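You operate a simulated robot arm through the tools that you are given. There is no shell and no other tool. Be economical: measure what you need, move in short steps, check, and stop when the job is done.

Carry out the task below with a simulated robot arm. There is one attempt and no reset: what you move stays moved.

TASK
Squeeze the carrot in the holed steel cup dry in the tall dark press.
Fine: shut the white stub lever, seat the cup, press with fingers clear till 60 ml shows, raise the handle, set the cup on the white mat. Set down upright: holed steel cup.

It is judged by the outcome, as a careful person would: the job done as asked, and still so three seconds after it is handed in. It fails if anything else is knocked over, pushed out of place, dropped, spilled or broken.

THE ROBOT
A 6-joint arm with a two-finger parallel gripper, fixed in place. Base frame: the origin is at the foot of the arm, x ahead of it, y to its left, z up; the work surface is at about z = 85. Lengths are in cm, angles in rad, forces in N, time in s.
With the tool pointing down near the work surface it reaches from about 26 to 68 cm from the base axis. Its first joint turns from -1.152 to 1.152 rad. Payload 2.9 kg.
Tool frame: the origin (TCP) lies between the finger pads and is the grasp point; the fingertips stand 3 cm ahead of it; z points along the fingers, y is the line along which they close. The gripper opens to 11 cm. The fingers are 2 cm wide and 1 cm thick; the gripper's body (4.8 by 11.2 cm) begins 5.5 cm behind the TCP.
Orientation is that of the tool frame in the base frame, as a unit quaternion [x, y, z, w]. With the fingers straight down and closing along the base's y, the tool's x points along the base's -x, its y along +y and its z along -z.

THE INTERFACE
- The arm moves only by the tool move_arm. Its argument "commands" is a list of rows, each a list of 3 entries, a list of its own where there are three numbers: the shift along the base's x, y, z in cm, then the turn, a rotation vector about the base's x, y, z in rad, then the opening, from 0 (shut) to 1 (fully open). In form: [[[x, y, z], [ax, ay, az], claw], ...]. A call has 1 to 10 rows; each row is the pose to reach, as a shift and turn from the pose commanded when the call began. Each row takes 0.2 s and may step no farther than 5 cm and 0.15 rad from the row before; otherwise, or with a gripper value out of range, the whole call is refused. Where a pose cannot be reached the arm comes as near as it can. A force on the tool above 70 N (or 10 N above the force at the start of the call, whichever is more), or a blocked arm, ends the call early, and 0.2 s more pass. Each finger travels about 10.8 cm/s and halts on what it meets, pressing with about 38 N; the grip force reading is that of the motor and also rises with nothing between the fingers. The clock runs only during rows and for 0.2 s after the last one: add rows that repeat a pose to give the fingers time. It gives the time, the measured TCP pose, the force on the tool (base axes), the opening and the grip force at its end, in the units of the frame above (readings bear some noise), with the torque about the TCP (base axes, N m) and any sound that the robot's microphone picked up.
- Cameras (640 x 400 px; columns grow to the right, rows downward): "scene" is fixed at [8.42, 43.63, 140.75]; the picture's right is [-0.75, -0.66, 0.00], its down [-0.28, 0.32, -0.90] and it looks along [0.59, -0.68, -0.43] (base axes); focal length 304 px, centre (320, 200). "wrist" rides on the gripper at [7.2, 1.7, -10.3] in the tool frame; the picture's right is [-0.23, 0.97, 0.00], its down [-0.76, -0.18, -0.62] and it looks along [-0.61, -0.14, 0.78] (tool axes); focal length 222 px, centre (320, 200). There is no depth. A picture from a camera that has moved, and an enlarged one, comes with that camera's place and axes in the base frame and with its lens. The place of the scene camera against the robot may be out by one fixed shift of up to 1.2 cm in any direction.
- snapshot(camera): a new picture of that camera. The clock stands still meanwhile.
- inspect(camera, box): a new picture of the part [left, top, right, bottom] of that camera's present view, enlarged. The clock stands still meanwhile.
- finish_job(): hands the job in; it is judged then, once.

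Go step by step. Nothing tells you positions but the pictures and the camera data: compare them with the known pose of the tool, close in by small moves and look again before you grip or let go. The budget is 120 turns and 64 pictures, counting those below and the enlarged ones. Unless the task says otherwise, let go and move clear before handing in, and close with one line.

The tools are called after "Emit:" by a JSON object that holds its "api" and its "payload". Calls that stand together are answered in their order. move_arm: Moves the arm, as the interface text tells. Its arguments: {"type":"object","properties":{"commands":{"type":"array"}},"required":["commands"]} The other tools are called the same way: snapshot (camera) takes a picture; inspect (camera, box) takes an enlarged picture of a part of a camera's view; finish_job () hands the job in.

At the start:

```text
time_s: 0.0
ee_pos: [38.64, 3.23, 129.86]
tool_rot: [0.0, 1.0, 0.0, 0.0]
ft_force: [0.2, 0.6, 1.2]
moment: [-0.01, 0.03, 0.02]
finger_gap: 11.0
gripper_force: 0.0
```

scene: 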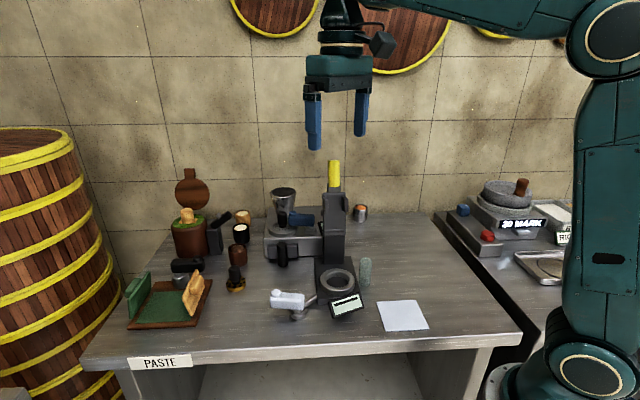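
wrist: 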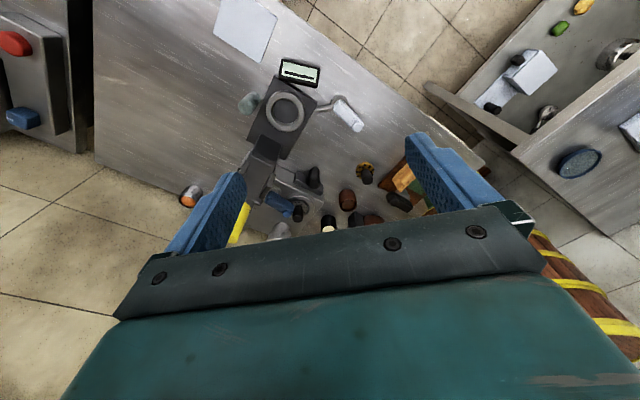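

I see a tall dark press with a yellow handle and display, a white stub lever beside it, a white mat, and a steel cup behind. I'll enlarge the view to measure these.

Emit:
{"api": "inspect", "payload": {"camera": "scene", "box": [240, 150, 440, 340]}}

Emit:
{"api": "inspect", "payload": {"camera": "wrist", "box": [170, 40, 430, 250]}}

```text
2.11 times, centred on (340, 245) of scene
camera zoom: at [8.42, 43.63, 140.75], right [-0.75, -0.66, 0.0], down [-0.28, 0.32, -0.9], along [0.59, -0.68, -0.43], focal length 639 px, centre (278, 105)
```

zoom: 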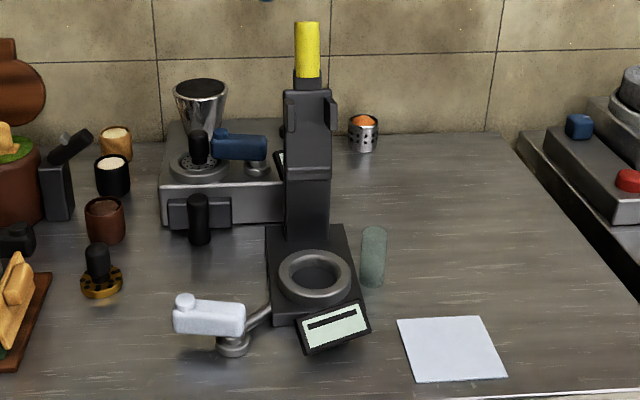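

```text
1.90 times, centred on (300, 145) of wrist
camera zoom: at [31.52, 4.85, 140.32], right [0.23, 0.97, 0.0], down [0.76, -0.18, 0.62], along [0.61, -0.14, -0.78], focal length 423 px, centre (358, 305)
```

zoom: 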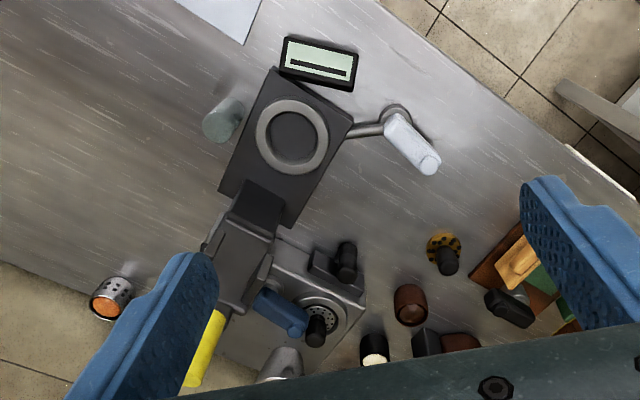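

The holed cup with the carrot stands at about (62,-41), behind the press. The press ring is near (45,-6), the yellow handle near (53,-13.5,110-117), and the white lever near (46..51, 6.5..9, 91). I'll move the wrist camera closer to the lever.

Emit:
{"api": "move_arm", "payload": {"commands": [[[0, 1, -4.5], [0, 0, 0], 1], [[0, 2, -9], [0, 0, 0], 1], [[0, 3, -13.5], [0, 0, 0], 1], [[0, 4, -18], [0, 0, 0], 0.5], [[-1, 5, -22], [0, 0, 0], 0.3]]}}

Emit:
{"api": "snapshot", "payload": {"camera": "wrist"}}

Emit:
{"api": "inspect", "payload": {"camera": "scene", "box": [260, 260, 380, 335]}}

```text
time_s: 1.2
ee_pos: [37.35, 8.13, 108.21]
tool_rot: [0.0, 1.0, 0.0, 0.001]
ft_force: [-0.8, -0.3, -0.1]
moment: [0.0, 0.02, -0.02]
finger_gap: 3.3
gripper_force: 0.1
```

```text
59 pictures are left
camera wrist: at [30.31, 9.81, 118.52], right [0.23, 0.97, 0.0], down [0.76, -0.18, 0.62], along [0.61, -0.14, -0.78], focal length 222 px, centre (320, 200)
```

wrist: 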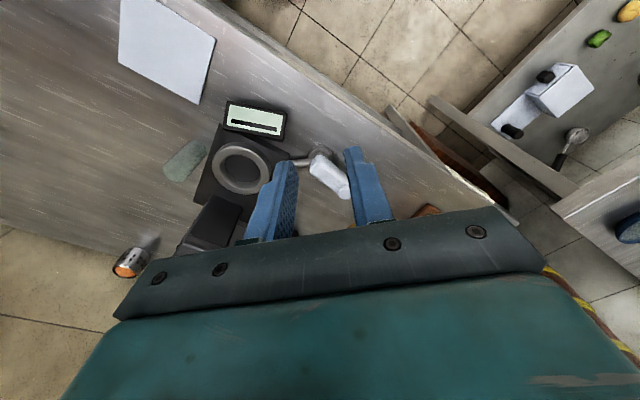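

```text
5.33 times, centred on (320, 298) of scene
camera zoom: at [8.43, 43.63, 140.75], right [-0.75, -0.66, 0.0], down [-0.28, 0.32, -0.9], along [0.59, -0.68, -0.43], focal length 1620 px, centre (320, -320)
```

zoom: 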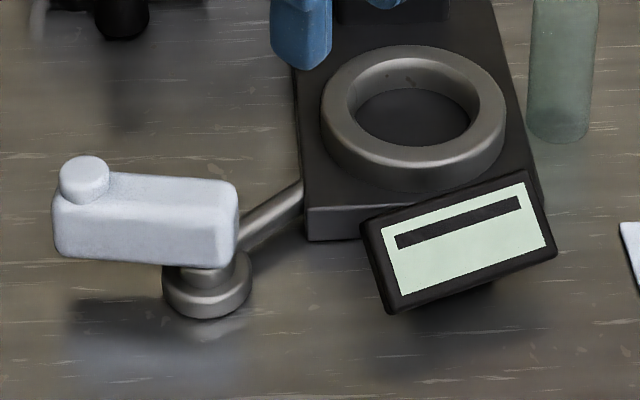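

The lever is a white bar on a small steel post, joined to the press base by a pipe. I'll enlarge the wrist view and get closer to see which way it shuts.

Emit:
{"api": "inspect", "payload": {"camera": "wrist", "box": [190, 90, 380, 210]}}

```text
3.33 times, centred on (285, 150) of wrist
camera zoom: at [30.31, 9.81, 118.52], right [0.23, 0.97, 0.0], down [0.76, -0.18, 0.62], along [0.61, -0.14, -0.78], focal length 740 px, centre (437, 367)
```

zoom: 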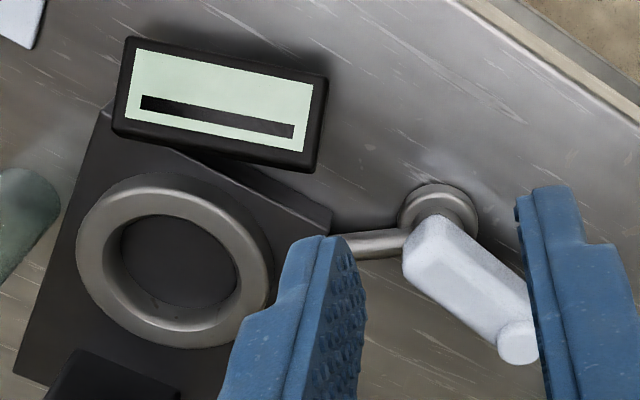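

The pivot is at about (46.1,6.4), and the bar points about 30° left of x, with its knob at (50.5,8.9,92). The pipe runs along y. I'll close the fingers, come down on the bar's outer (+y) side, and nudge it gently.

Emit:
{"api": "move_arm", "payload": {"commands": [[[3, 2, -2], [0, 0, 0], 0.1], [[6, 4, -4], [0, 0, 0], 0], [[9.5, 5.5, -7], [0, 0, 0], 0], [[10.4, 5.5, -11], [0, 0, 0], 0], [[10.4, 5.0, -15], [0, 0, 0], 0], [[10.4, 4.6, -15.2], [0, 0, 0], 0]]}}

Emit:
{"api": "inspect", "payload": {"camera": "scene", "box": [230, 235, 380, 335]}}

```text
time_s: 2.6
ee_pos: [48.02, 12.89, 92.74]
tool_rot: [0.0, 1.0, 0.0, 0.001]
ft_force: [0.6, -0.5, -0.6]
moment: [-0.04, 0.01, 0.0]
finger_gap: 0.0
gripper_force: 37.9
```

```text
4.00 times, centred on (305, 285) of scene
camera zoom: at [8.42, 43.63, 140.75], right [-0.75, -0.66, 0.0], down [-0.28, 0.32, -0.9], along [0.59, -0.68, -0.43], focal length 1215 px, centre (380, -140)
```

zoom: 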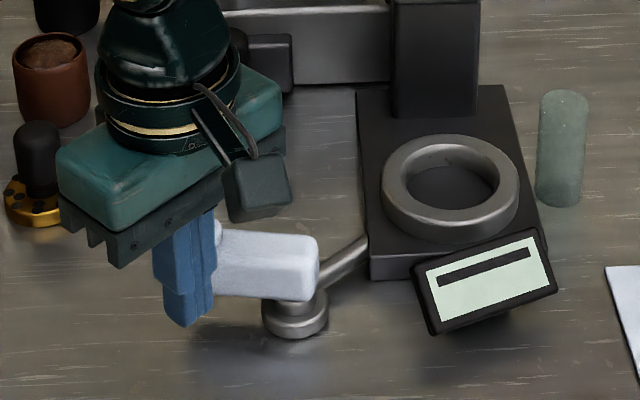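

The closed fingers sit just outside the bar near its knob. I'll push gently clockwise, seen from above.

Emit:
{"api": "move_arm", "payload": {"commands": [[[0.4, -0.8, 0], [0, 0, 0], 0], [[0.7, -1.4, 0], [0, 0, 0], 0], [[1.0, -2.0, 0], [0, 0, 0], 0], [[1.2, -2.5, 0], [0, 0, 0], 0], [[1.4, -3.0, 0], [0, 0, 0], 0]]}}

Emit:
{"api": "inspect", "payload": {"camera": "scene", "box": [230, 235, 380, 335]}}

```text
time_s: 3.8
ee_pos: [49.55, 9.9, 92.79]
tool_rot: [0.0, 1.0, 0.001, 0.0]
ft_force: [2.1, 4.6, -0.3]
moment: [0.13, -0.1, 0.07]
finger_gap: 0.0
gripper_force: 37.9
```

```text
4.00 times, centred on (305, 285) of scene
camera zoom: at [8.43, 43.64, 140.75], right [-0.75, -0.66, 0.0], down [-0.28, 0.32, -0.9], along [0.59, -0.68, -0.43], focal length 1215 px, centre (380, -140)
```

zoom: 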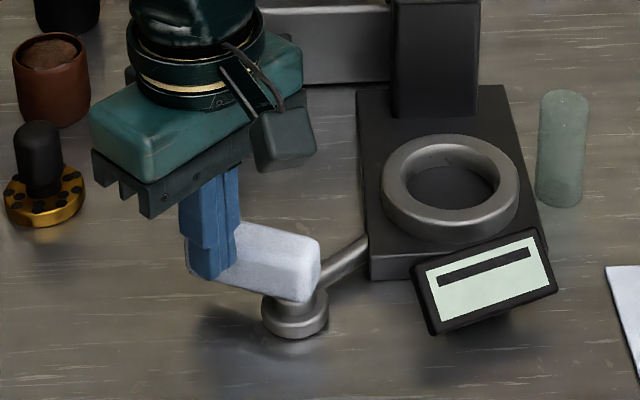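

The bar swings with only about 5 N. I'll keep sweeping it round, watching for a stop or a click.

Emit:
{"api": "move_arm", "payload": {"commands": [[[0.4, -0.7, 0], [0, 0, 0], 0], [[0.7, -1.3, 0], [0, 0, 0], 0], [[0.9, -1.9, 0], [0, 0, 0], 0], [[1.1, -2.5, 0], [0, 0, 0], 0]]}}

Emit:
{"api": "inspect", "payload": {"camera": "scene", "box": [230, 235, 380, 335]}}

```text
time_s: 4.8
ee_pos: [50.64, 7.25, 92.63]
tool_rot: [0.0, 1.0, 0.0, 0.001]
ft_force: [5.7, 4.5, 1.7]
moment: [0.11, -0.06, 0.02]
finger_gap: 0.0
gripper_force: 37.6
```

```text
4.00 times, centred on (305, 285) of scene
camera zoom: at [8.43, 43.64, 140.75], right [-0.75, -0.66, 0.0], down [-0.28, 0.32, -0.9], along [0.59, -0.68, -0.43], focal length 1215 px, centre (380, -140)
```

zoom: 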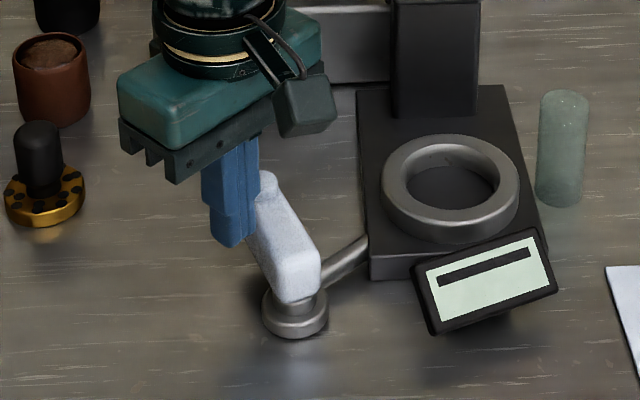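

No stop yet, with the bar now at about -25°. Continuing round.

Emit:
{"api": "move_arm", "payload": {"commands": [[[0.05, -0.7, 0], [0, 0, 0], 0], [[0, -1.4, 0], [0, 0, 0], 0], [[-0.2, -2.1, 0], [0, 0, 0], 0], [[-0.5, -2.8, 0], [0, 0, 0], 0]]}}

Emit:
{"api": "inspect", "payload": {"camera": "scene", "box": [230, 235, 380, 335]}}

```text
time_s: 5.8
ee_pos: [50.43, 6.19, 92.69]
tool_rot: [-0.017, 1.0, 0.01, 0.009]
ft_force: [8.0, 11.3, -5.4]
moment: [0.29, -0.25, -0.04]
finger_gap: 0.0
gripper_force: 37.9
stopped in row 4: the force on the tool passed its limit at 75 N (the readings are from after the stop); the commanded pose is now the measured one
```

```text
4.00 times, centred on (305, 285) of scene
camera zoom: at [8.46, 43.66, 140.74], right [-0.75, -0.66, 0.0], down [-0.28, 0.32, -0.9], along [0.59, -0.68, -0.43], focal length 1215 px, centre (380, -140)
```

zoom: 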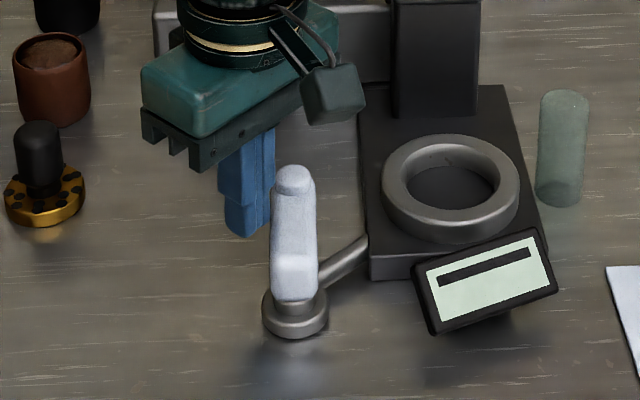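

The bar has reached its stop crosswise, about 80-90° from where it started, so I take it as shut. I'll back off, rise and look at the press head.

Emit:
{"api": "move_arm", "payload": {"commands": [[[-0.2, 1.0, 0.5], [0, 0, 0], 0], [[-0.5, 2.5, 3], [0, 0, 0], 0], [[-3, 2.5, 7.5], [0, 0, 0], 0], [[-6, 1, 11.5], [0, 0, 0], 0], [[-10, -1, 14], [0, 0, 0], 0], [[-14, -3, 16], [0, -0.12, 0], 0], [[-16, -5, 18], [0, -0.25, 0], 0], [[-18, -7, 19], [0, -0.38, 0], 0], [[-18, -9, 20], [0, -0.5, 0], 0]]}}

Emit:
{"api": "snapshot", "payload": {"camera": "wrist"}}

Emit:
{"api": "inspect", "payload": {"camera": "scene", "box": [230, 140, 430, 340]}}

```text
refused: row 3 steps farther than a row can; nothing moved
```

```text
52 pictures are left
camera wrist: at [43.15, 7.36, 103.1], right [0.19, 0.98, 0.02], down [0.76, -0.16, 0.63], along [0.62, -0.1, -0.77], focal length 222 px, centre (320, 200)
```

wrist: 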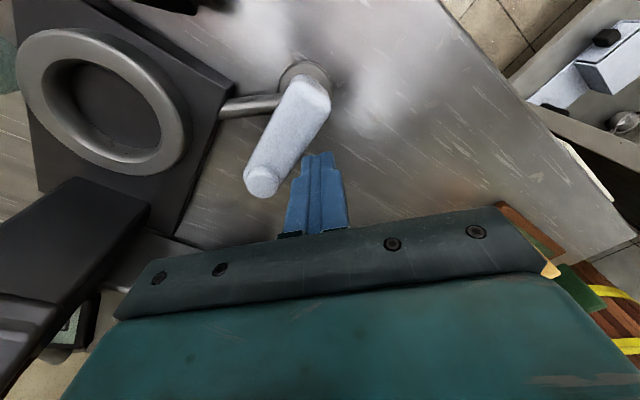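

```text
2.00 times, centred on (330, 240) of scene
camera zoom: at [8.46, 43.66, 140.74], right [-0.75, -0.66, 0.0], down [-0.28, 0.32, -0.9], along [0.59, -0.68, -0.43], focal length 607 px, centre (300, 120)
```

zoom: 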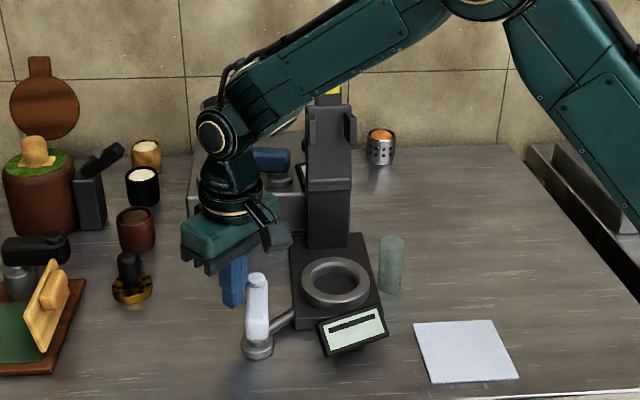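

The row step was too long. I'll repeat the retreat with shorter rows, straightening the slight tilt on the way.

Emit:
{"api": "move_arm", "payload": {"commands": [[[-0.2, 1.0, 0.5], [-0.02, 0.018, -0.034], 0], [[-0.5, 2.0, 4], [-0.02, 0.018, -0.034], 0], [[-3, 1.5, 7.5], [-0.02, 0.018, -0.034], 0], [[-6, 0, 10.5], [-0.02, 0.018, -0.034], 0], [[-9, -1.5, 13], [-0.02, 0.018, -0.034], 0], [[-12, -3, 15], [-0.02, -0.12, -0.034], 0], [[-15, -5, 17], [-0.02, -0.25, -0.034], 0], [[-17, -7, 19], [-0.02, -0.38, -0.034], 0], [[-18, -9, 20], [-0.02, -0.5, -0.034], 0]]}}

Emit:
{"api": "snapshot", "payload": {"camera": "wrist"}}

```text
time_s: 7.8
ee_pos: [32.28, -2.97, 112.75]
tool_rot: [0.0, 0.967, -0.006, 0.254]
ft_force: [0.4, -0.6, -0.2]
moment: [0.0, 0.02, 0.01]
finger_gap: 0.0
gripper_force: 37.4
```

```text
50 pictures are left
camera wrist: at [21.07, -1.29, 118.28], right [0.2, 0.97, 0.1], down [0.36, -0.17, 0.92], along [0.91, -0.15, -0.38], focal length 222 px, centre (320, 200)
```

wrist: 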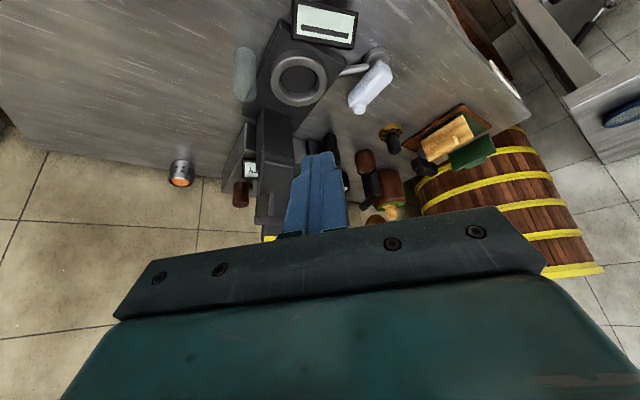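

Emit:
{"api": "inspect", "payload": {"camera": "wrist", "box": [130, 0, 390, 240]}}

```text
1.67 times, centred on (260, 120) of wrist
camera zoom: at [21.07, -1.29, 118.28], right [0.2, 0.97, 0.1], down [0.36, -0.17, 0.92], along [0.91, -0.15, -0.38], focal length 370 px, centre (420, 333)
```

zoom: 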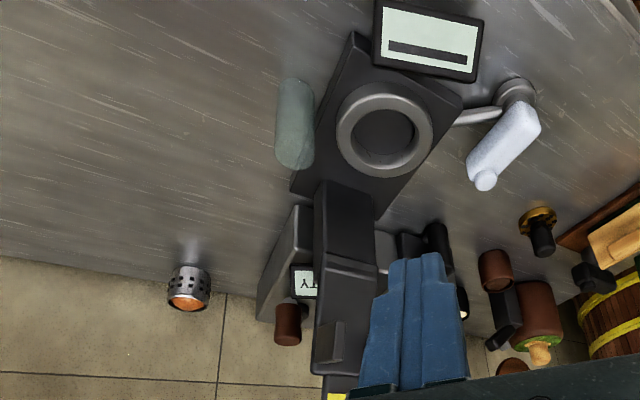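

The lever looks shut. The cup is near (61.5,-41.2) with its rim at about z 91. That is past straight-down reach, so I'll turn the tool toward it and tilt it outward for the grip.

Emit:
{"api": "move_arm", "payload": {"commands": [[[0, -4, 0.5], [0, 0, -0.12], 0.2], [[1, -8, 0.5], [0, 0, -0.24], 0.5], [[3, -12, 0.5], [0, 0, -0.36], 0.8], [[6, -16, 0], [0, 0, -0.48], 0.8], [[9, -20, 0], [0, 0, -0.6], 0.8]]}}

Emit:
{"api": "move_arm", "payload": {"commands": [[[2, -2, -1], [-0.078, -0.115, 0], 0.8], [[5, -5, -3], [-0.15, -0.225, 0], 0.8], [[8, -7.5, -6], [-0.222, -0.332, 0], 0.8], [[9, -10, -9], [-0.222, -0.332, 0], 0.8]]}}

Emit:
{"api": "snapshot", "payload": {"camera": "wrist"}}

Emit:
{"api": "inspect", "payload": {"camera": "scene", "box": [300, 120, 480, 260]}}

```text
refused: row 4 steps farther than a row can; nothing moved
```

```text
time_s: 8.8
ee_pos: [41.23, -12.97, 103.84]
tool_rot: [-0.027, 0.905, -0.112, 0.409]
ft_force: [0.4, -0.1, 0.5]
moment: [0.01, 0.0, 0.0]
finger_gap: 8.76
gripper_force: 0.1
```

```text
48 pictures are left
camera wrist: at [28.95, -10.48, 104.85], right [0.19, 0.98, -0.05], down [0.03, 0.05, 1.0], along [0.98, -0.19, -0.02], focal length 222 px, centre (320, 200)
```

wrist: 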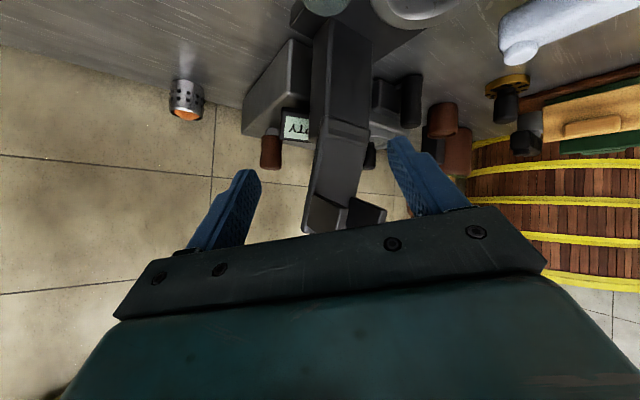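

```text
2.86 times, centred on (390, 190) of scene
camera zoom: at [8.42, 43.63, 140.75], right [-0.75, -0.66, 0.0], down [-0.28, 0.32, -0.9], along [0.59, -0.68, -0.43], focal length 868 px, centre (120, 229)
```

zoom: 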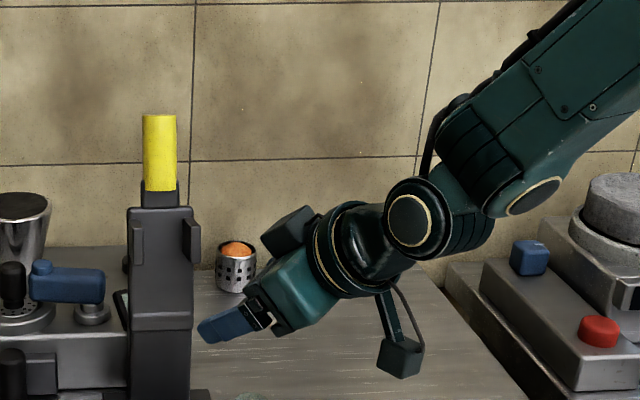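

The first half was refused, so the turn is still missing and the tool is a little skewed, but nothing was touched. I'll move away from the press toward -y and turn to face the cup.

Emit:
{"api": "move_arm", "payload": {"commands": [[[0, -4, 0.5], [0.04, -0.023, -0.108], 0.8], [[0.5, -8.3, 0], [0.08, -0.046, -0.215], 0.8], [[2.3, -12.6, -0.5], [0.12, -0.069, -0.323], 0.8], [[5, -16.2, -2], [0.16, -0.092, -0.43], 0.8], [[8, -19.2, -4], [0.202, -0.115, -0.538], 0.8], [[10.5, -21.7, -6], [0.202, -0.115, -0.538], 0.8]]}}

Emit:
{"api": "snapshot", "payload": {"camera": "wrist"}}

Emit:
{"api": "inspect", "payload": {"camera": "scene", "box": [300, 120, 480, 260]}}

```text
time_s: 10.2
ee_pos: [51.8, -34.58, 97.72]
tool_rot: [0.261, 0.862, -0.125, 0.416]
ft_force: [0.7, -1.0, -0.3]
moment: [-0.01, -0.03, 0.02]
finger_gap: 8.81
gripper_force: 0.0
```

```text
46 pictures are left
camera wrist: at [42.31, -26.27, 98.65], right [0.66, 0.73, 0.18], down [-0.11, -0.14, 0.98], along [0.74, -0.67, -0.01], focal length 222 px, centre (320, 200)
```

wrist: 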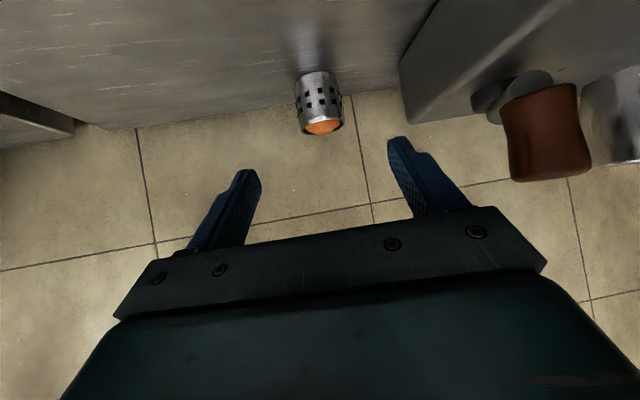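

```text
2.86 times, centred on (390, 190) of scene
camera zoom: at [8.42, 43.63, 140.75], right [-0.75, -0.66, 0.0], down [-0.28, 0.32, -0.9], along [0.59, -0.68, -0.43], focal length 868 px, centre (120, 229)
```

zoom: 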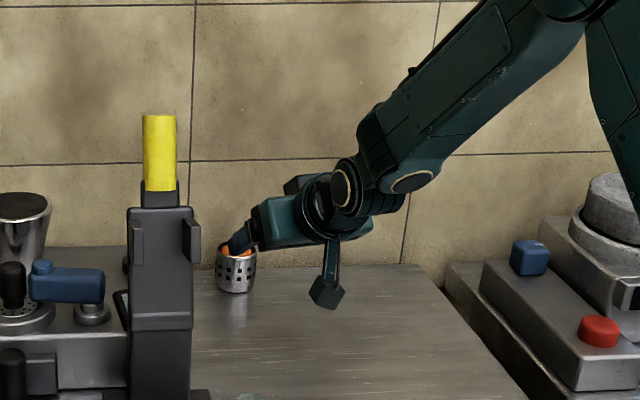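

The fingers line up with the cup at about (62.2,-41.7), its rim at z ≈ 91. I'll advance along the tool axis and check before gripping.

Emit:
{"api": "move_arm", "payload": {"commands": [[[2.6, -1.7, -2.2], [0, 0, 0], 0.8], [[5.2, -3.5, -4.5], [0, 0, 0], 0.8], [[7.8, -5.2, -6.8], [0, 0, 0], 0.8], [[9.8, -6.6, -8.6], [0, 0, 0], 0.8]]}}

Emit:
{"api": "snapshot", "payload": {"camera": "wrist"}}

Emit:
{"api": "inspect", "payload": {"camera": "scene", "box": [320, 170, 420, 240]}}

```text
time_s: 11.2
ee_pos: [61.55, -41.19, 89.26]
tool_rot: [0.261, 0.862, -0.127, 0.415]
ft_force: [-0.4, 0.1, 0.0]
moment: [-0.03, -0.03, 0.02]
finger_gap: 8.8
gripper_force: 0.0
```

```text
44 pictures are left
camera wrist: at [52.13, -32.9, 90.04], right [0.66, 0.73, 0.18], down [-0.11, -0.14, 0.98], along [0.74, -0.67, -0.01], focal length 222 px, centre (320, 200)
```

wrist: 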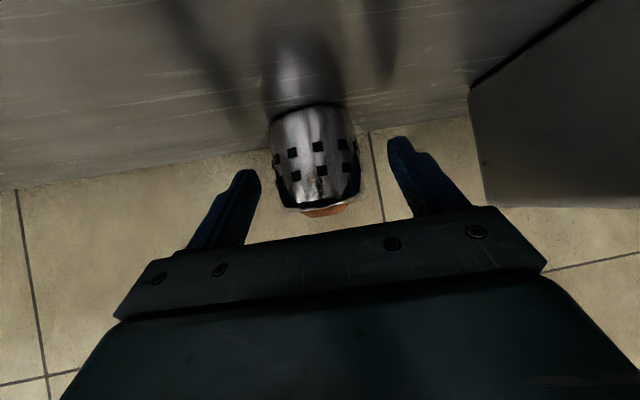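

```text
5.71 times, centred on (370, 205) of scene
camera zoom: at [8.42, 43.63, 140.75], right [-0.75, -0.66, 0.0], down [-0.28, 0.32, -0.9], along [0.59, -0.68, -0.43], focal length 1736 px, centre (34, 171)
```

zoom: 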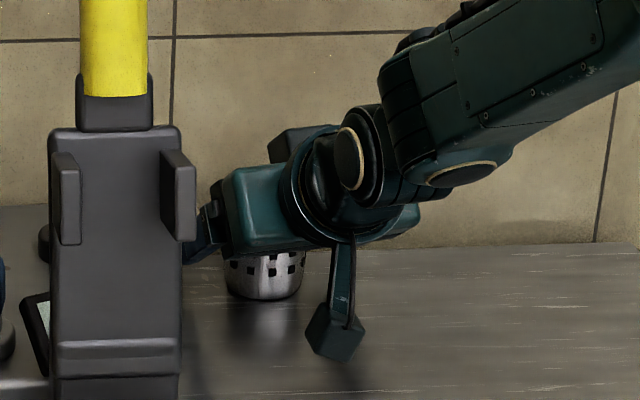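

The cup (about 5.2 wide, 5.4 tall) sits slightly ahead of the grasp point. I'll shift forward a little, keep the grip high so the fingers stay above the press ring, and close.

Emit:
{"api": "move_arm", "payload": {"commands": [[[0.4, -0.5, 0], [0, 0, 0], 0.8], [[0.4, -0.5, 0], [0, 0, 0], 0.6], [[0.4, -0.5, 0], [0, 0, 0], 0.3], [[0.4, -0.5, 0], [0, 0, 0], 0.3], [[0.4, -0.5, 0], [0, 0, 0], 0.3]]}}

Emit:
{"api": "snapshot", "payload": {"camera": "wrist"}}

```text
time_s: 12.4
ee_pos: [61.92, -41.72, 89.28]
tool_rot: [0.26, 0.862, -0.126, 0.417]
ft_force: [0.9, -0.2, 1.0]
moment: [-0.01, -0.05, 0.03]
finger_gap: 5.1
gripper_force: 38.6
```

```text
42 pictures are left
camera wrist: at [52.52, -33.37, 90.07], right [0.66, 0.73, 0.18], down [-0.11, -0.14, 0.98], along [0.74, -0.67, -0.01], focal length 222 px, centre (320, 200)
```

wrist: 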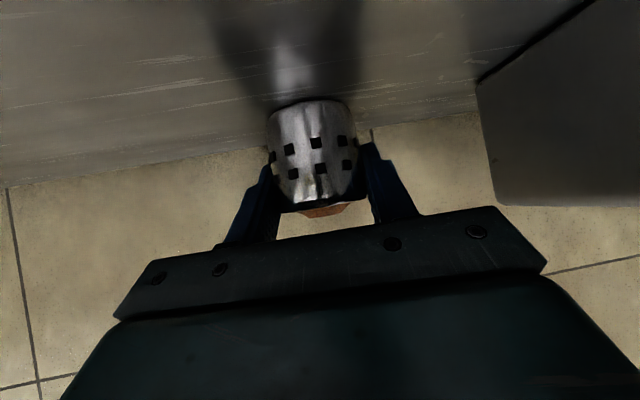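

The cup is gripped at 5.1 cm. I'll lift it, draw it back toward the base clear of everything, and check.

Emit:
{"api": "move_arm", "payload": {"commands": [[[0, 0, 3], [0, 0, 0], 0.3], [[-1.5, 1, 7], [0, 0, 0], 0.3], [[-4, 2.5, 10.5], [0, 0, 0], 0.3], [[-7.5, 4, 13.5], [0, 0, 0], 0.3], [[-11.5, 6, 15.5], [0, 0, 0], 0.3], [[-16, 8, 16], [0, 0, 0], 0.3], [[-20.5, 10, 16], [0, 0, 0], 0.3], [[-25, 12, 16], [0, 0, 0], 0.3]]}}

Emit:
{"api": "snapshot", "payload": {"camera": "wrist"}}

Emit:
{"api": "snapshot", "payload": {"camera": "scene"}}

```text
time_s: 14.2
ee_pos: [36.86, -29.64, 105.01]
tool_rot: [0.26, 0.862, -0.126, 0.416]
ft_force: [0.7, -0.2, -2.2]
moment: [-0.02, -0.03, -0.02]
finger_gap: 5.11
gripper_force: 37.9
```

```text
41 pictures are left
camera wrist: at [27.5, -21.36, 105.85], right [0.66, 0.73, 0.18], down [-0.11, -0.14, 0.98], along [0.75, -0.67, -0.01], focal length 222 px, centre (320, 200)
```

wrist: 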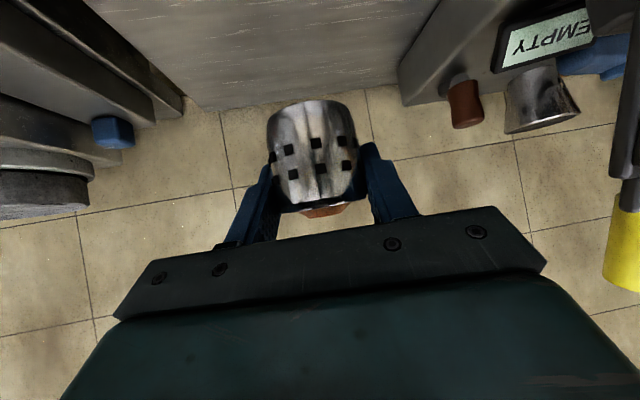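

```text
40 pictures are left
```

scene: 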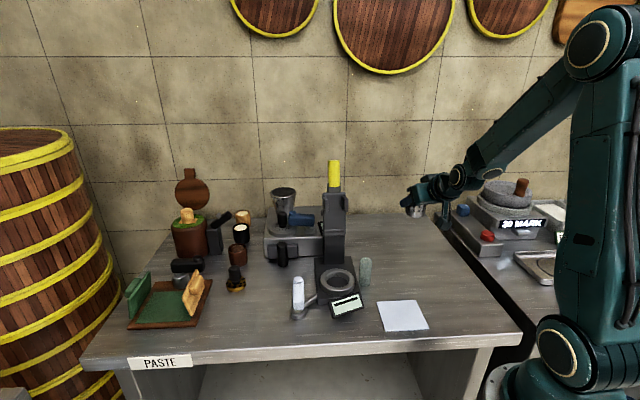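

The cup is held level, with no sign of anything lost. I'll carry it round to hover in front of the press ring, which I put at (44.9,-6.3).

Emit:
{"api": "move_arm", "payload": {"commands": [[[-1, 4.5, 0], [0, 0, 0], 0.3], [[-2, 9, 0], [0, 0, 0], 0.3], [[-2.5, 13.5, 0], [0, 0, 0], 0.3], [[-2, 18, 0], [0, 0, 0], 0.3], [[0, 22, 0], [0, 0, 0], 0.3], [[3.5, 23.6, -1], [0, 0, 0], 0.3], [[6.5, 23.6, -3], [0, 0, 0], 0.3]]}}

Emit:
{"api": "snapshot", "payload": {"camera": "wrist"}}

Emit:
{"api": "inspect", "payload": {"camera": "scene", "box": [250, 150, 410, 330]}}

```text
time_s: 15.8
ee_pos: [43.55, -6.13, 102.08]
tool_rot: [0.261, 0.862, -0.126, 0.416]
ft_force: [0.2, 0.6, -1.3]
moment: [0.0, -0.01, -0.02]
finger_gap: 5.11
gripper_force: 37.5
out of reach, approached as far as the arm can: row 4
```

```text
39 pictures are left
camera wrist: at [34.14, 2.27, 102.97], right [0.66, 0.73, 0.18], down [-0.11, -0.14, 0.98], along [0.74, -0.67, -0.01], focal length 222 px, centre (320, 200)
```

wrist: 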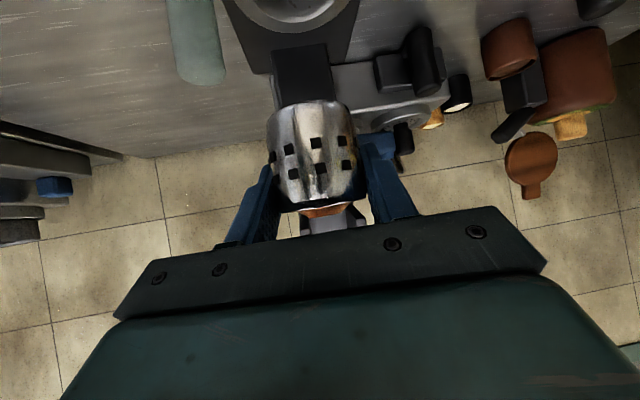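

```text
2.22 times, centred on (330, 240) of scene
camera zoom: at [8.42, 43.63, 140.75], right [-0.75, -0.66, 0.0], down [-0.28, 0.32, -0.9], along [0.59, -0.68, -0.43], focal length 675 px, centre (298, 111)
```

zoom: 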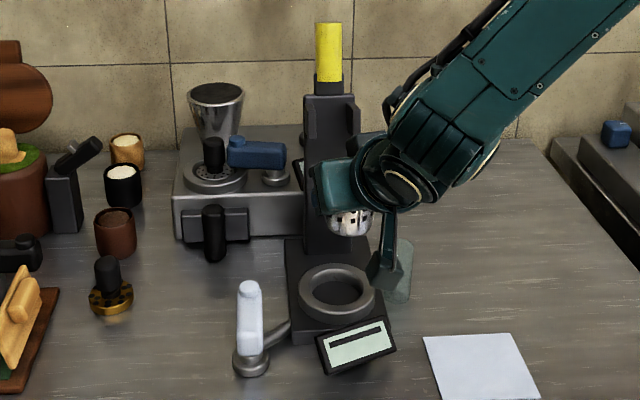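

The cup hovers just in front of the ring with a clear path. I'll lower it to just above the ring and compare the two in close-ups.

Emit:
{"api": "move_arm", "payload": {"commands": [[[0.9, -0.1, -2], [0, 0, 0], 0.3], [[0.9, -0.1, -5], [0, 0, 0], 0.3], [[0.9, -0.1, -7], [0, 0, 0], 0.3]]}}

Emit:
{"api": "inspect", "payload": {"camera": "scene", "box": [300, 240, 370, 310]}}

Emit:
{"api": "inspect", "payload": {"camera": "wrist", "box": [200, 0, 440, 220]}}

```text
time_s: 16.6
ee_pos: [44.52, -6.37, 95.15]
tool_rot: [0.26, 0.862, -0.126, 0.416]
ft_force: [-1.2, 0.2, -1.6]
moment: [0.02, -0.02, -0.02]
finger_gap: 5.11
gripper_force: 38.0
```

```text
5.71 times, centred on (335, 275) of scene
camera zoom: at [8.43, 43.63, 140.75], right [-0.75, -0.66, 0.0], down [-0.28, 0.32, -0.9], along [0.59, -0.68, -0.43], focal length 1736 px, centre (234, -229)
```

zoom: 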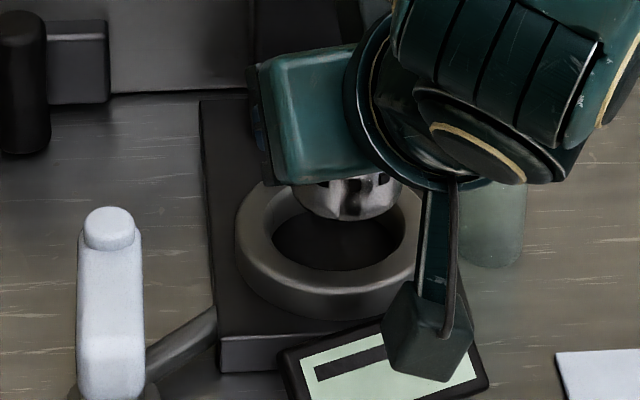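

```text
1.82 times, centred on (320, 110) of wrist
camera zoom: at [35.06, 2.1, 95.87], right [0.66, 0.73, 0.18], down [-0.11, -0.14, 0.98], along [0.74, -0.67, -0.01], focal length 404 px, centre (320, 364)
```

zoom: 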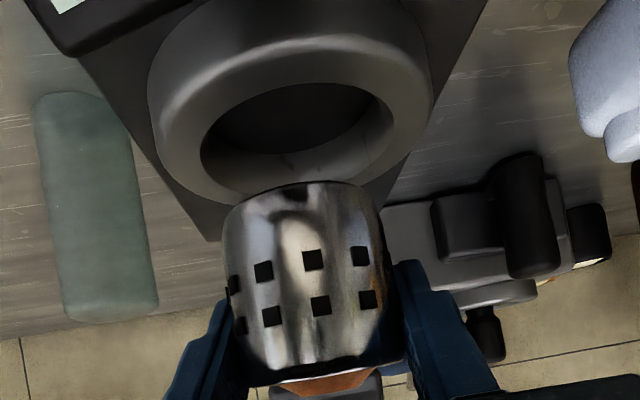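

The wrist view shows the ring opening (about 6.2 cm) well, and the cup needs about 0.35 cm sideways and 0.35 cm forward. I'll correct, lower to just above the rim, and check again.

Emit:
{"api": "move_arm", "payload": {"commands": [[[0.48, 0.1, -0.5], [0, 0, 0], 0.3], [[0.48, 0.1, -1.7], [0, 0, 0], 0.3]]}}

Emit:
{"api": "inspect", "payload": {"camera": "scene", "box": [300, 240, 370, 310]}}

Emit:
{"api": "inspect", "payload": {"camera": "wrist", "box": [200, 0, 440, 220]}}

```text
time_s: 17.2
ee_pos: [44.98, -6.05, 93.34]
tool_rot: [0.26, 0.862, -0.126, 0.416]
ft_force: [0.5, -0.8, -2.3]
moment: [-0.02, 0.01, 0.0]
finger_gap: 5.11
gripper_force: 37.8
```

```text
5.71 times, centred on (335, 275) of scene
camera zoom: at [8.43, 43.63, 140.75], right [-0.75, -0.66, 0.0], down [-0.28, 0.32, -0.9], along [0.59, -0.68, -0.43], focal length 1736 px, centre (234, -229)
```

zoom: 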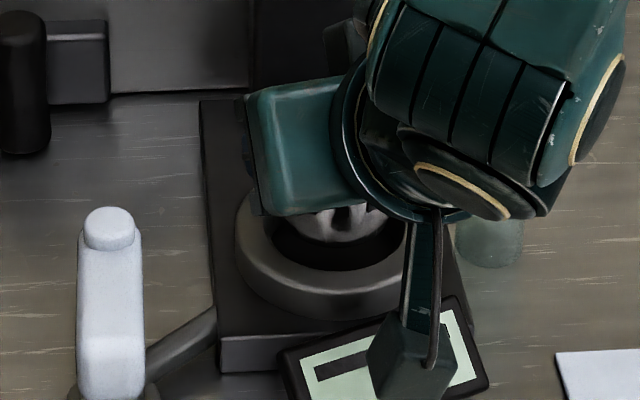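

```text
1.82 times, centred on (320, 110) of wrist
camera zoom: at [35.55, 2.23, 94.26], right [0.66, 0.73, 0.18], down [-0.11, -0.14, 0.98], along [0.74, -0.67, -0.01], focal length 404 px, centre (320, 364)
```

zoom: 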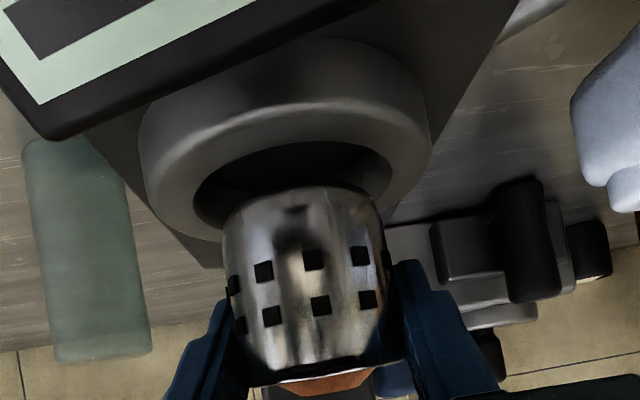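

The cup looks centred on the opening within a couple of millimetres. I'll lower in small steps and watch the force.

Emit:
{"api": "move_arm", "payload": {"commands": [[[-0.05, 0.1, -0.4], [0, 0, 0], 0.3], [[-0.05, 0.1, -0.8], [0, 0, 0], 0.3], [[-0.05, 0.1, -1.1], [0, 0, 0], 0.3]]}}

Emit:
{"api": "inspect", "payload": {"camera": "wrist", "box": [200, 0, 440, 220]}}

```text
time_s: 18.0
ee_pos: [44.93, -6.03, 92.33]
tool_rot: [0.26, 0.862, -0.126, 0.416]
ft_force: [0.6, 0.2, -0.6]
moment: [0.01, 0.02, 0.02]
finger_gap: 5.1
gripper_force: 37.8
```

```text
1.82 times, centred on (320, 110) of wrist
camera zoom: at [35.55, 2.25, 93.14], right [0.66, 0.73, 0.18], down [-0.11, -0.14, 0.98], along [0.74, -0.67, -0.01], focal length 404 px, centre (320, 364)
```

zoom: 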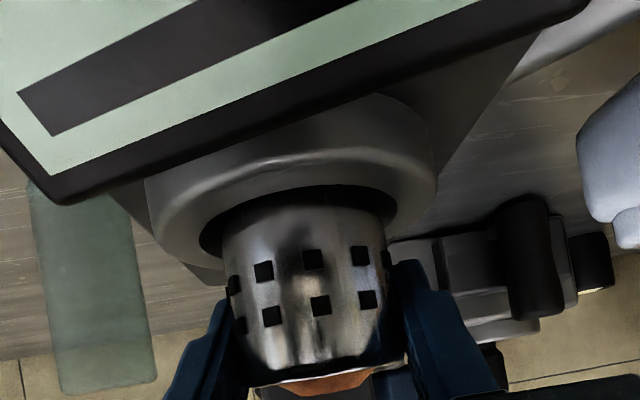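

The cup is entering the ring with no side force. I'll keep lowering in small steps until it seats.

Emit:
{"api": "move_arm", "payload": {"commands": [[[0, 0, -0.3], [0, 0, 0], 0.3], [[0, 0, -0.6], [0, 0, 0], 0.3], [[0, 0, -0.8], [0, 0, 0], 0.3]]}}

Emit:
{"api": "inspect", "payload": {"camera": "wrist", "box": [200, 0, 440, 220]}}

Emit:
{"api": "inspect", "payload": {"camera": "scene", "box": [300, 240, 370, 310]}}

```text
time_s: 18.8
ee_pos: [44.96, -6.05, 91.52]
tool_rot: [0.26, 0.863, -0.126, 0.415]
ft_force: [0.5, -0.3, -1.1]
moment: [0.01, -0.01, -0.02]
finger_gap: 5.09
gripper_force: 38.9
```

```text
1.82 times, centred on (320, 110) of wrist
camera zoom: at [35.55, 2.26, 92.39], right [0.66, 0.73, 0.18], down [-0.11, -0.14, 0.98], along [0.74, -0.67, -0.01], focal length 404 px, centre (320, 364)
```

zoom: 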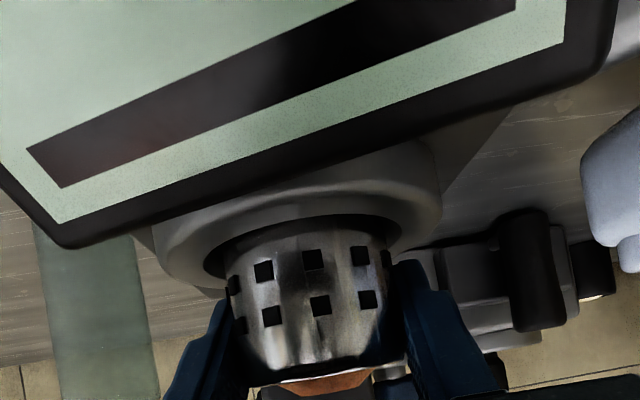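

```text
5.71 times, centred on (335, 275) of scene
camera zoom: at [8.43, 43.63, 140.75], right [-0.75, -0.66, 0.0], down [-0.28, 0.32, -0.9], along [0.59, -0.68, -0.43], focal length 1736 px, centre (234, -229)
```

zoom: 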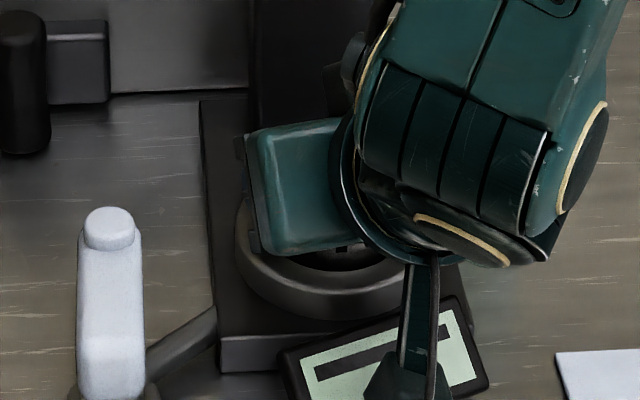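

The cup is well inside the ring and the fingertips are close above its top. I'll go a touch further while watching for contact.

Emit:
{"api": "move_arm", "payload": {"commands": [[[0, 0, -0.15], [0, 0, 0], 0.3], [[0, 0, -0.3], [0, 0, 0], 0.3], [[0, 0, -0.4], [0, 0, 0], 0.3]]}}

```text
time_s: 19.6
ee_pos: [44.85, -6.03, 91.22]
tool_rot: [0.26, 0.862, -0.126, 0.417]
ft_force: [-2.4, -0.1, 3.9]
moment: [0.02, 0.01, -0.01]
finger_gap: 5.12
gripper_force: 38.1
```

There is light contact now (about 5 N up). I'll check whether it is the cup on the floor or the fingers on the ring.

Emit:
{"api": "inspect", "payload": {"camera": "wrist", "box": [240, 60, 420, 220]}}

```text
2.50 times, centred on (330, 140) of wrist
camera zoom: at [35.6, 2.27, 92.08], right [0.66, 0.73, 0.18], down [-0.11, -0.14, 0.98], along [0.74, -0.67, -0.01], focal length 555 px, centre (295, 350)
```

zoom: 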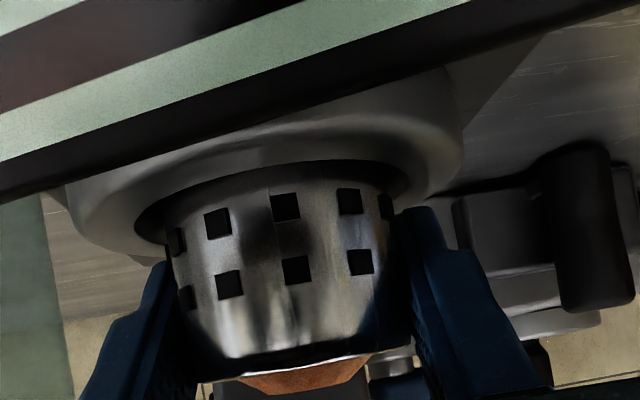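

It sits square in the ring, about 1.5 cm deep. I'll open the fingers to let it settle.

Emit:
{"api": "move_arm", "payload": {"commands": [[[0, 0, 0.1], [0, 0, 0], 0.45], [[0, 0, 0.1], [0, 0, 0], 0.55], [[0, 0, 0.1], [0, 0, 0], 0.65], [[0, 0, 0.1], [0, 0, 0], 0.7]]}}

Emit:
{"api": "inspect", "payload": {"camera": "wrist", "box": [240, 60, 420, 220]}}

```text
time_s: 20.6
ee_pos: [44.94, -6.09, 91.21]
tool_rot: [0.261, 0.862, -0.126, 0.416]
ft_force: [0.0, -1.1, 0.4]
moment: [-0.01, 0.02, 0.01]
finger_gap: 7.69
gripper_force: 0.0
```

```text
2.50 times, centred on (330, 140) of wrist
camera zoom: at [35.54, 2.25, 92.13], right [0.66, 0.73, 0.18], down [-0.11, -0.14, 0.98], along [0.74, -0.67, -0.01], focal length 555 px, centre (295, 350)
```

zoom: 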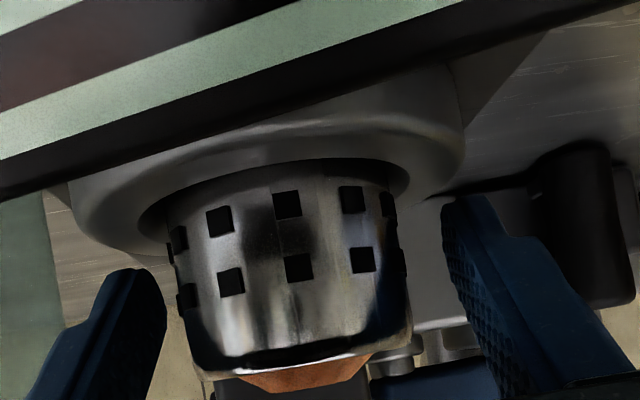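

The cup stayed seated. I'll back out along the tool axis and upward, then view it.

Emit:
{"api": "move_arm", "payload": {"commands": [[[-1.5, 1, 1.6], [0, 0, 0], 0.7], [[-3, 2, 3.8], [0, 0, 0], 0.7], [[-3.5, 2.4, 8], [0, 0, 0], 0.7], [[-3.5, 2.4, 12.5], [0, 0, 0], 0.7], [[-3.5, 2.4, 17], [0, 0, 0], 0.7]]}}

Emit:
{"api": "snapshot", "payload": {"camera": "wrist"}}

Emit:
{"api": "inspect", "payload": {"camera": "scene", "box": [260, 150, 410, 330]}}

```text
time_s: 21.8
ee_pos: [41.45, -3.6, 108.42]
tool_rot: [0.261, 0.862, -0.126, 0.415]
ft_force: [-1.0, 0.0, -0.3]
moment: [-0.02, 0.03, -0.02]
finger_gap: 7.69
gripper_force: 0.2
```

```text
28 pictures are left
camera wrist: at [32.1, 4.75, 109.3], right [0.66, 0.73, 0.18], down [-0.11, -0.14, 0.98], along [0.75, -0.67, -0.01], focal length 222 px, centre (320, 200)
```

wrist: 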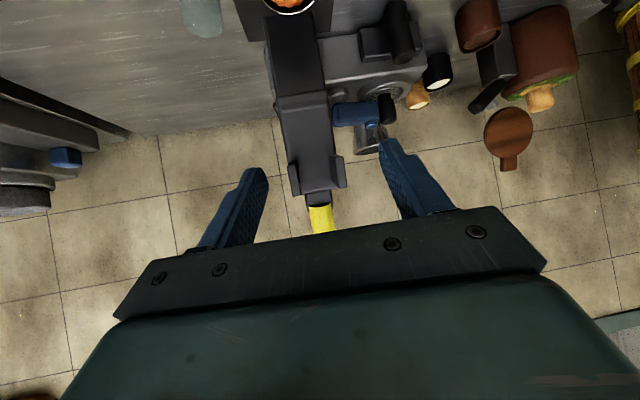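

```text
2.22 times, centred on (335, 240) of scene
camera zoom: at [8.42, 43.63, 140.75], right [-0.75, -0.66, 0.0], down [-0.28, 0.32, -0.9], along [0.59, -0.68, -0.43], focal length 675 px, centre (287, 111)
```

zoom: 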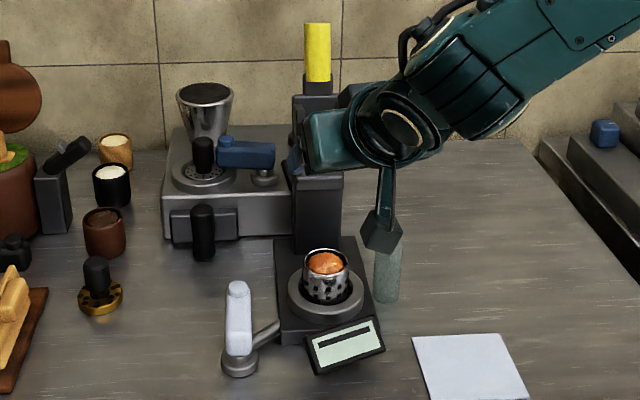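

The cup is seated upright in the ring. Next I'll study the press head and handle to learn how it pivots.

Emit:
{"api": "inspect", "payload": {"camera": "wrist", "box": [250, 80, 380, 240]}}

Emit:
{"api": "inspect", "payload": {"camera": "scene", "box": [300, 150, 370, 220]}}

```text
2.50 times, centred on (315, 160) of wrist
camera zoom: at [32.1, 4.75, 109.3], right [0.66, 0.73, 0.18], down [-0.11, -0.14, 0.98], along [0.75, -0.67, -0.01], focal length 555 px, centre (332, 300)
```

zoom: 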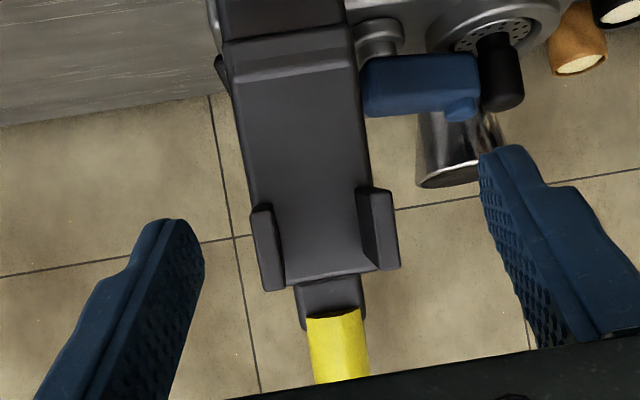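

```text
5.71 times, centred on (335, 185) of scene
camera zoom: at [8.42, 43.63, 140.75], right [-0.75, -0.66, 0.0], down [-0.28, 0.32, -0.9], along [0.59, -0.68, -0.43], focal length 1736 px, centre (234, 286)
```

zoom: 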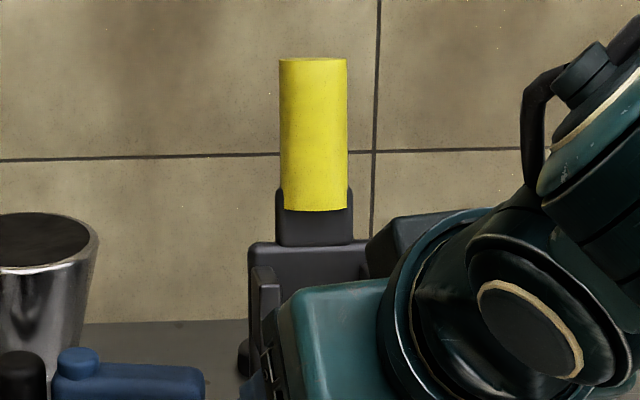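

The handle is a yellow grip about 3 cm thick standing at (52.9,-14.0), z 110-117, on top of the column, and it most likely swings forward over the ring. I'll face it squarely (yaw -45°) and stop short of it for a check.

Emit:
{"api": "move_arm", "payload": {"commands": [[[0, 0, 4.5], [0, 0, -0.1], 0.8], [[1, -1, 8.5], [0, 0, -0.195], 0.8], [[3, -2.5, 11.5], [0, 0, -0.195], 0.8], [[5, -4.2, 12.5], [0, 0, -0.195], 0.8], [[6.5, -5.4, 12.5], [0, 0, -0.195], 0.8]]}}

Emit:
{"api": "snapshot", "payload": {"camera": "wrist"}}

Emit:
{"api": "inspect", "payload": {"camera": "scene", "box": [280, 110, 400, 230]}}

```text
time_s: 23.0
ee_pos: [47.88, -9.1, 120.87]
tool_rot: [0.344, 0.832, -0.168, 0.401]
ft_force: [1.5, -0.1, 0.2]
moment: [-0.01, -0.02, -0.01]
finger_gap: 8.81
gripper_force: 0.1
```

```text
24 pictures are left
camera wrist: at [40.37, 0.86, 121.72], right [0.79, 0.59, 0.18], down [-0.13, -0.12, 0.98], along [0.6, -0.8, -0.01], focal length 222 px, centre (320, 200)
```

wrist: 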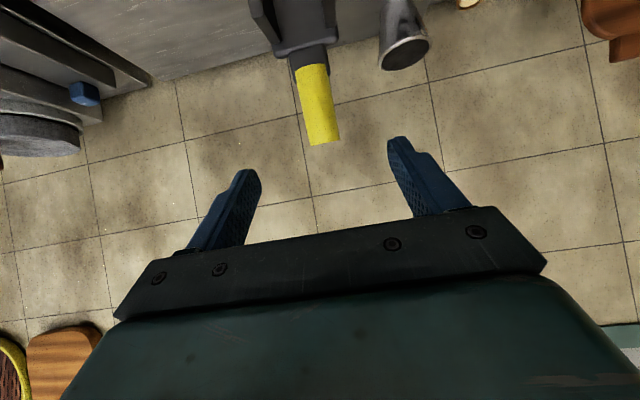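

```text
3.33 times, centred on (340, 170) of scene
camera zoom: at [8.42, 43.63, 140.75], right [-0.75, -0.66, 0.0], down [-0.28, 0.32, -0.9], along [0.59, -0.68, -0.43], focal length 1012 px, centre (253, 300)
```

zoom: 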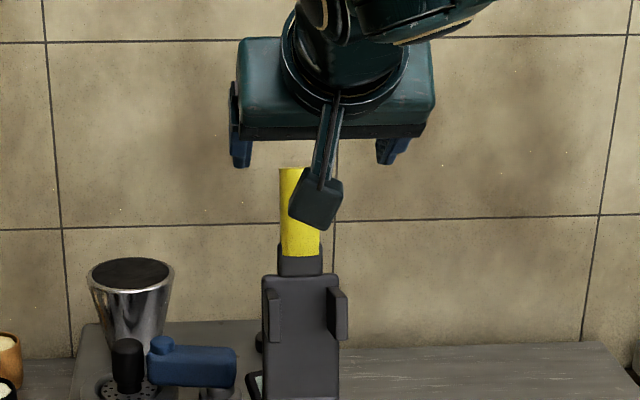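

The handle is vertical at (53.0,-13.9) with its tip at z 116.7, lined up with the fingers. I'll advance and grip it near the tip.

Emit:
{"api": "move_arm", "payload": {"commands": [[[2, -1.8, -2.2], [0, 0, 0], 0.7], [[4, -3.7, -4.4], [0, 0, 0], 0.6], [[5.1, -4.8, -5.9], [0, 0, 0], 0.6], [[5.1, -4.8, -5.9], [0, 0, 0], 0.3], [[5.1, -4.8, -5.9], [0, 0, 0], 0.15], [[5.1, -4.8, -5.9], [0, 0, 0], 0.15]]}}

Emit:
{"api": "inspect", "payload": {"camera": "wrist", "box": [200, 20, 440, 240]}}

```text
time_s: 24.4
ee_pos: [53.06, -14.16, 114.94]
tool_rot: [0.344, 0.832, -0.167, 0.401]
ft_force: [-2.9, -6.0, -2.0]
moment: [-0.23, -0.25, -0.2]
finger_gap: 3.04
gripper_force: 45.1
```

```text
1.82 times, centred on (320, 130) of wrist
camera zoom: at [45.44, -4.08, 115.73], right [0.79, 0.59, 0.18], down [-0.13, -0.11, 0.98], along [0.6, -0.8, -0.01], focal length 404 px, centre (320, 327)
```

zoom: 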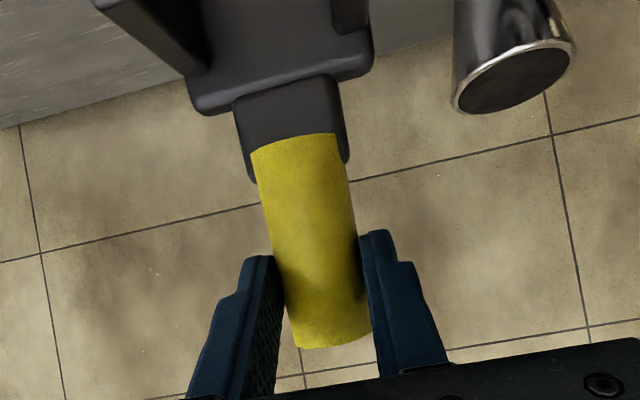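

The handle is gripped (3.0 cm). I'll try a small forward pull toward the ring to feel how it moves.

Emit:
{"api": "move_arm", "payload": {"commands": [[[-0.3, 0.35, 0], [0, 0, 0], 0.15], [[-0.7, 0.75, -0.05], [0, 0, 0], 0.15], [[-1.05, 1.1, -0.1], [0, 0, 0], 0.15]]}}

Emit:
{"api": "inspect", "payload": {"camera": "wrist", "box": [200, 20, 440, 240]}}

```text
time_s: 25.2
ee_pos: [51.9, -13.09, 115.19]
tool_rot: [0.346, 0.83, -0.167, 0.405]
ft_force: [-1.4, -16.7, 14.4]
moment: [-1.38, -0.92, -0.21]
finger_gap: 3.05
gripper_force: 44.8
```

```text
1.82 times, centred on (320, 130) of wrist
camera zoom: at [44.42, -3.0, 115.89], right [0.79, 0.59, 0.18], down [-0.14, -0.11, 0.98], along [0.6, -0.8, 0.0], focal length 404 px, centre (320, 327)
```

zoom: 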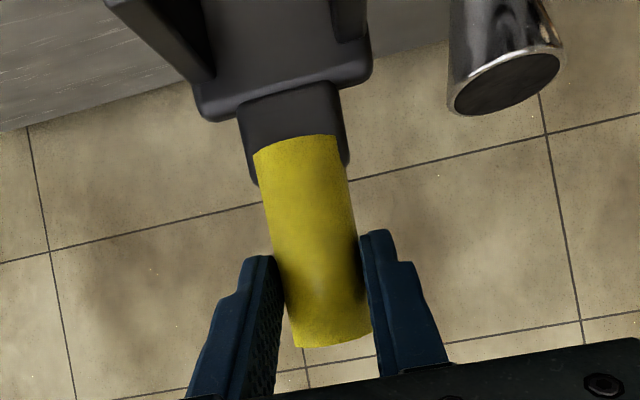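

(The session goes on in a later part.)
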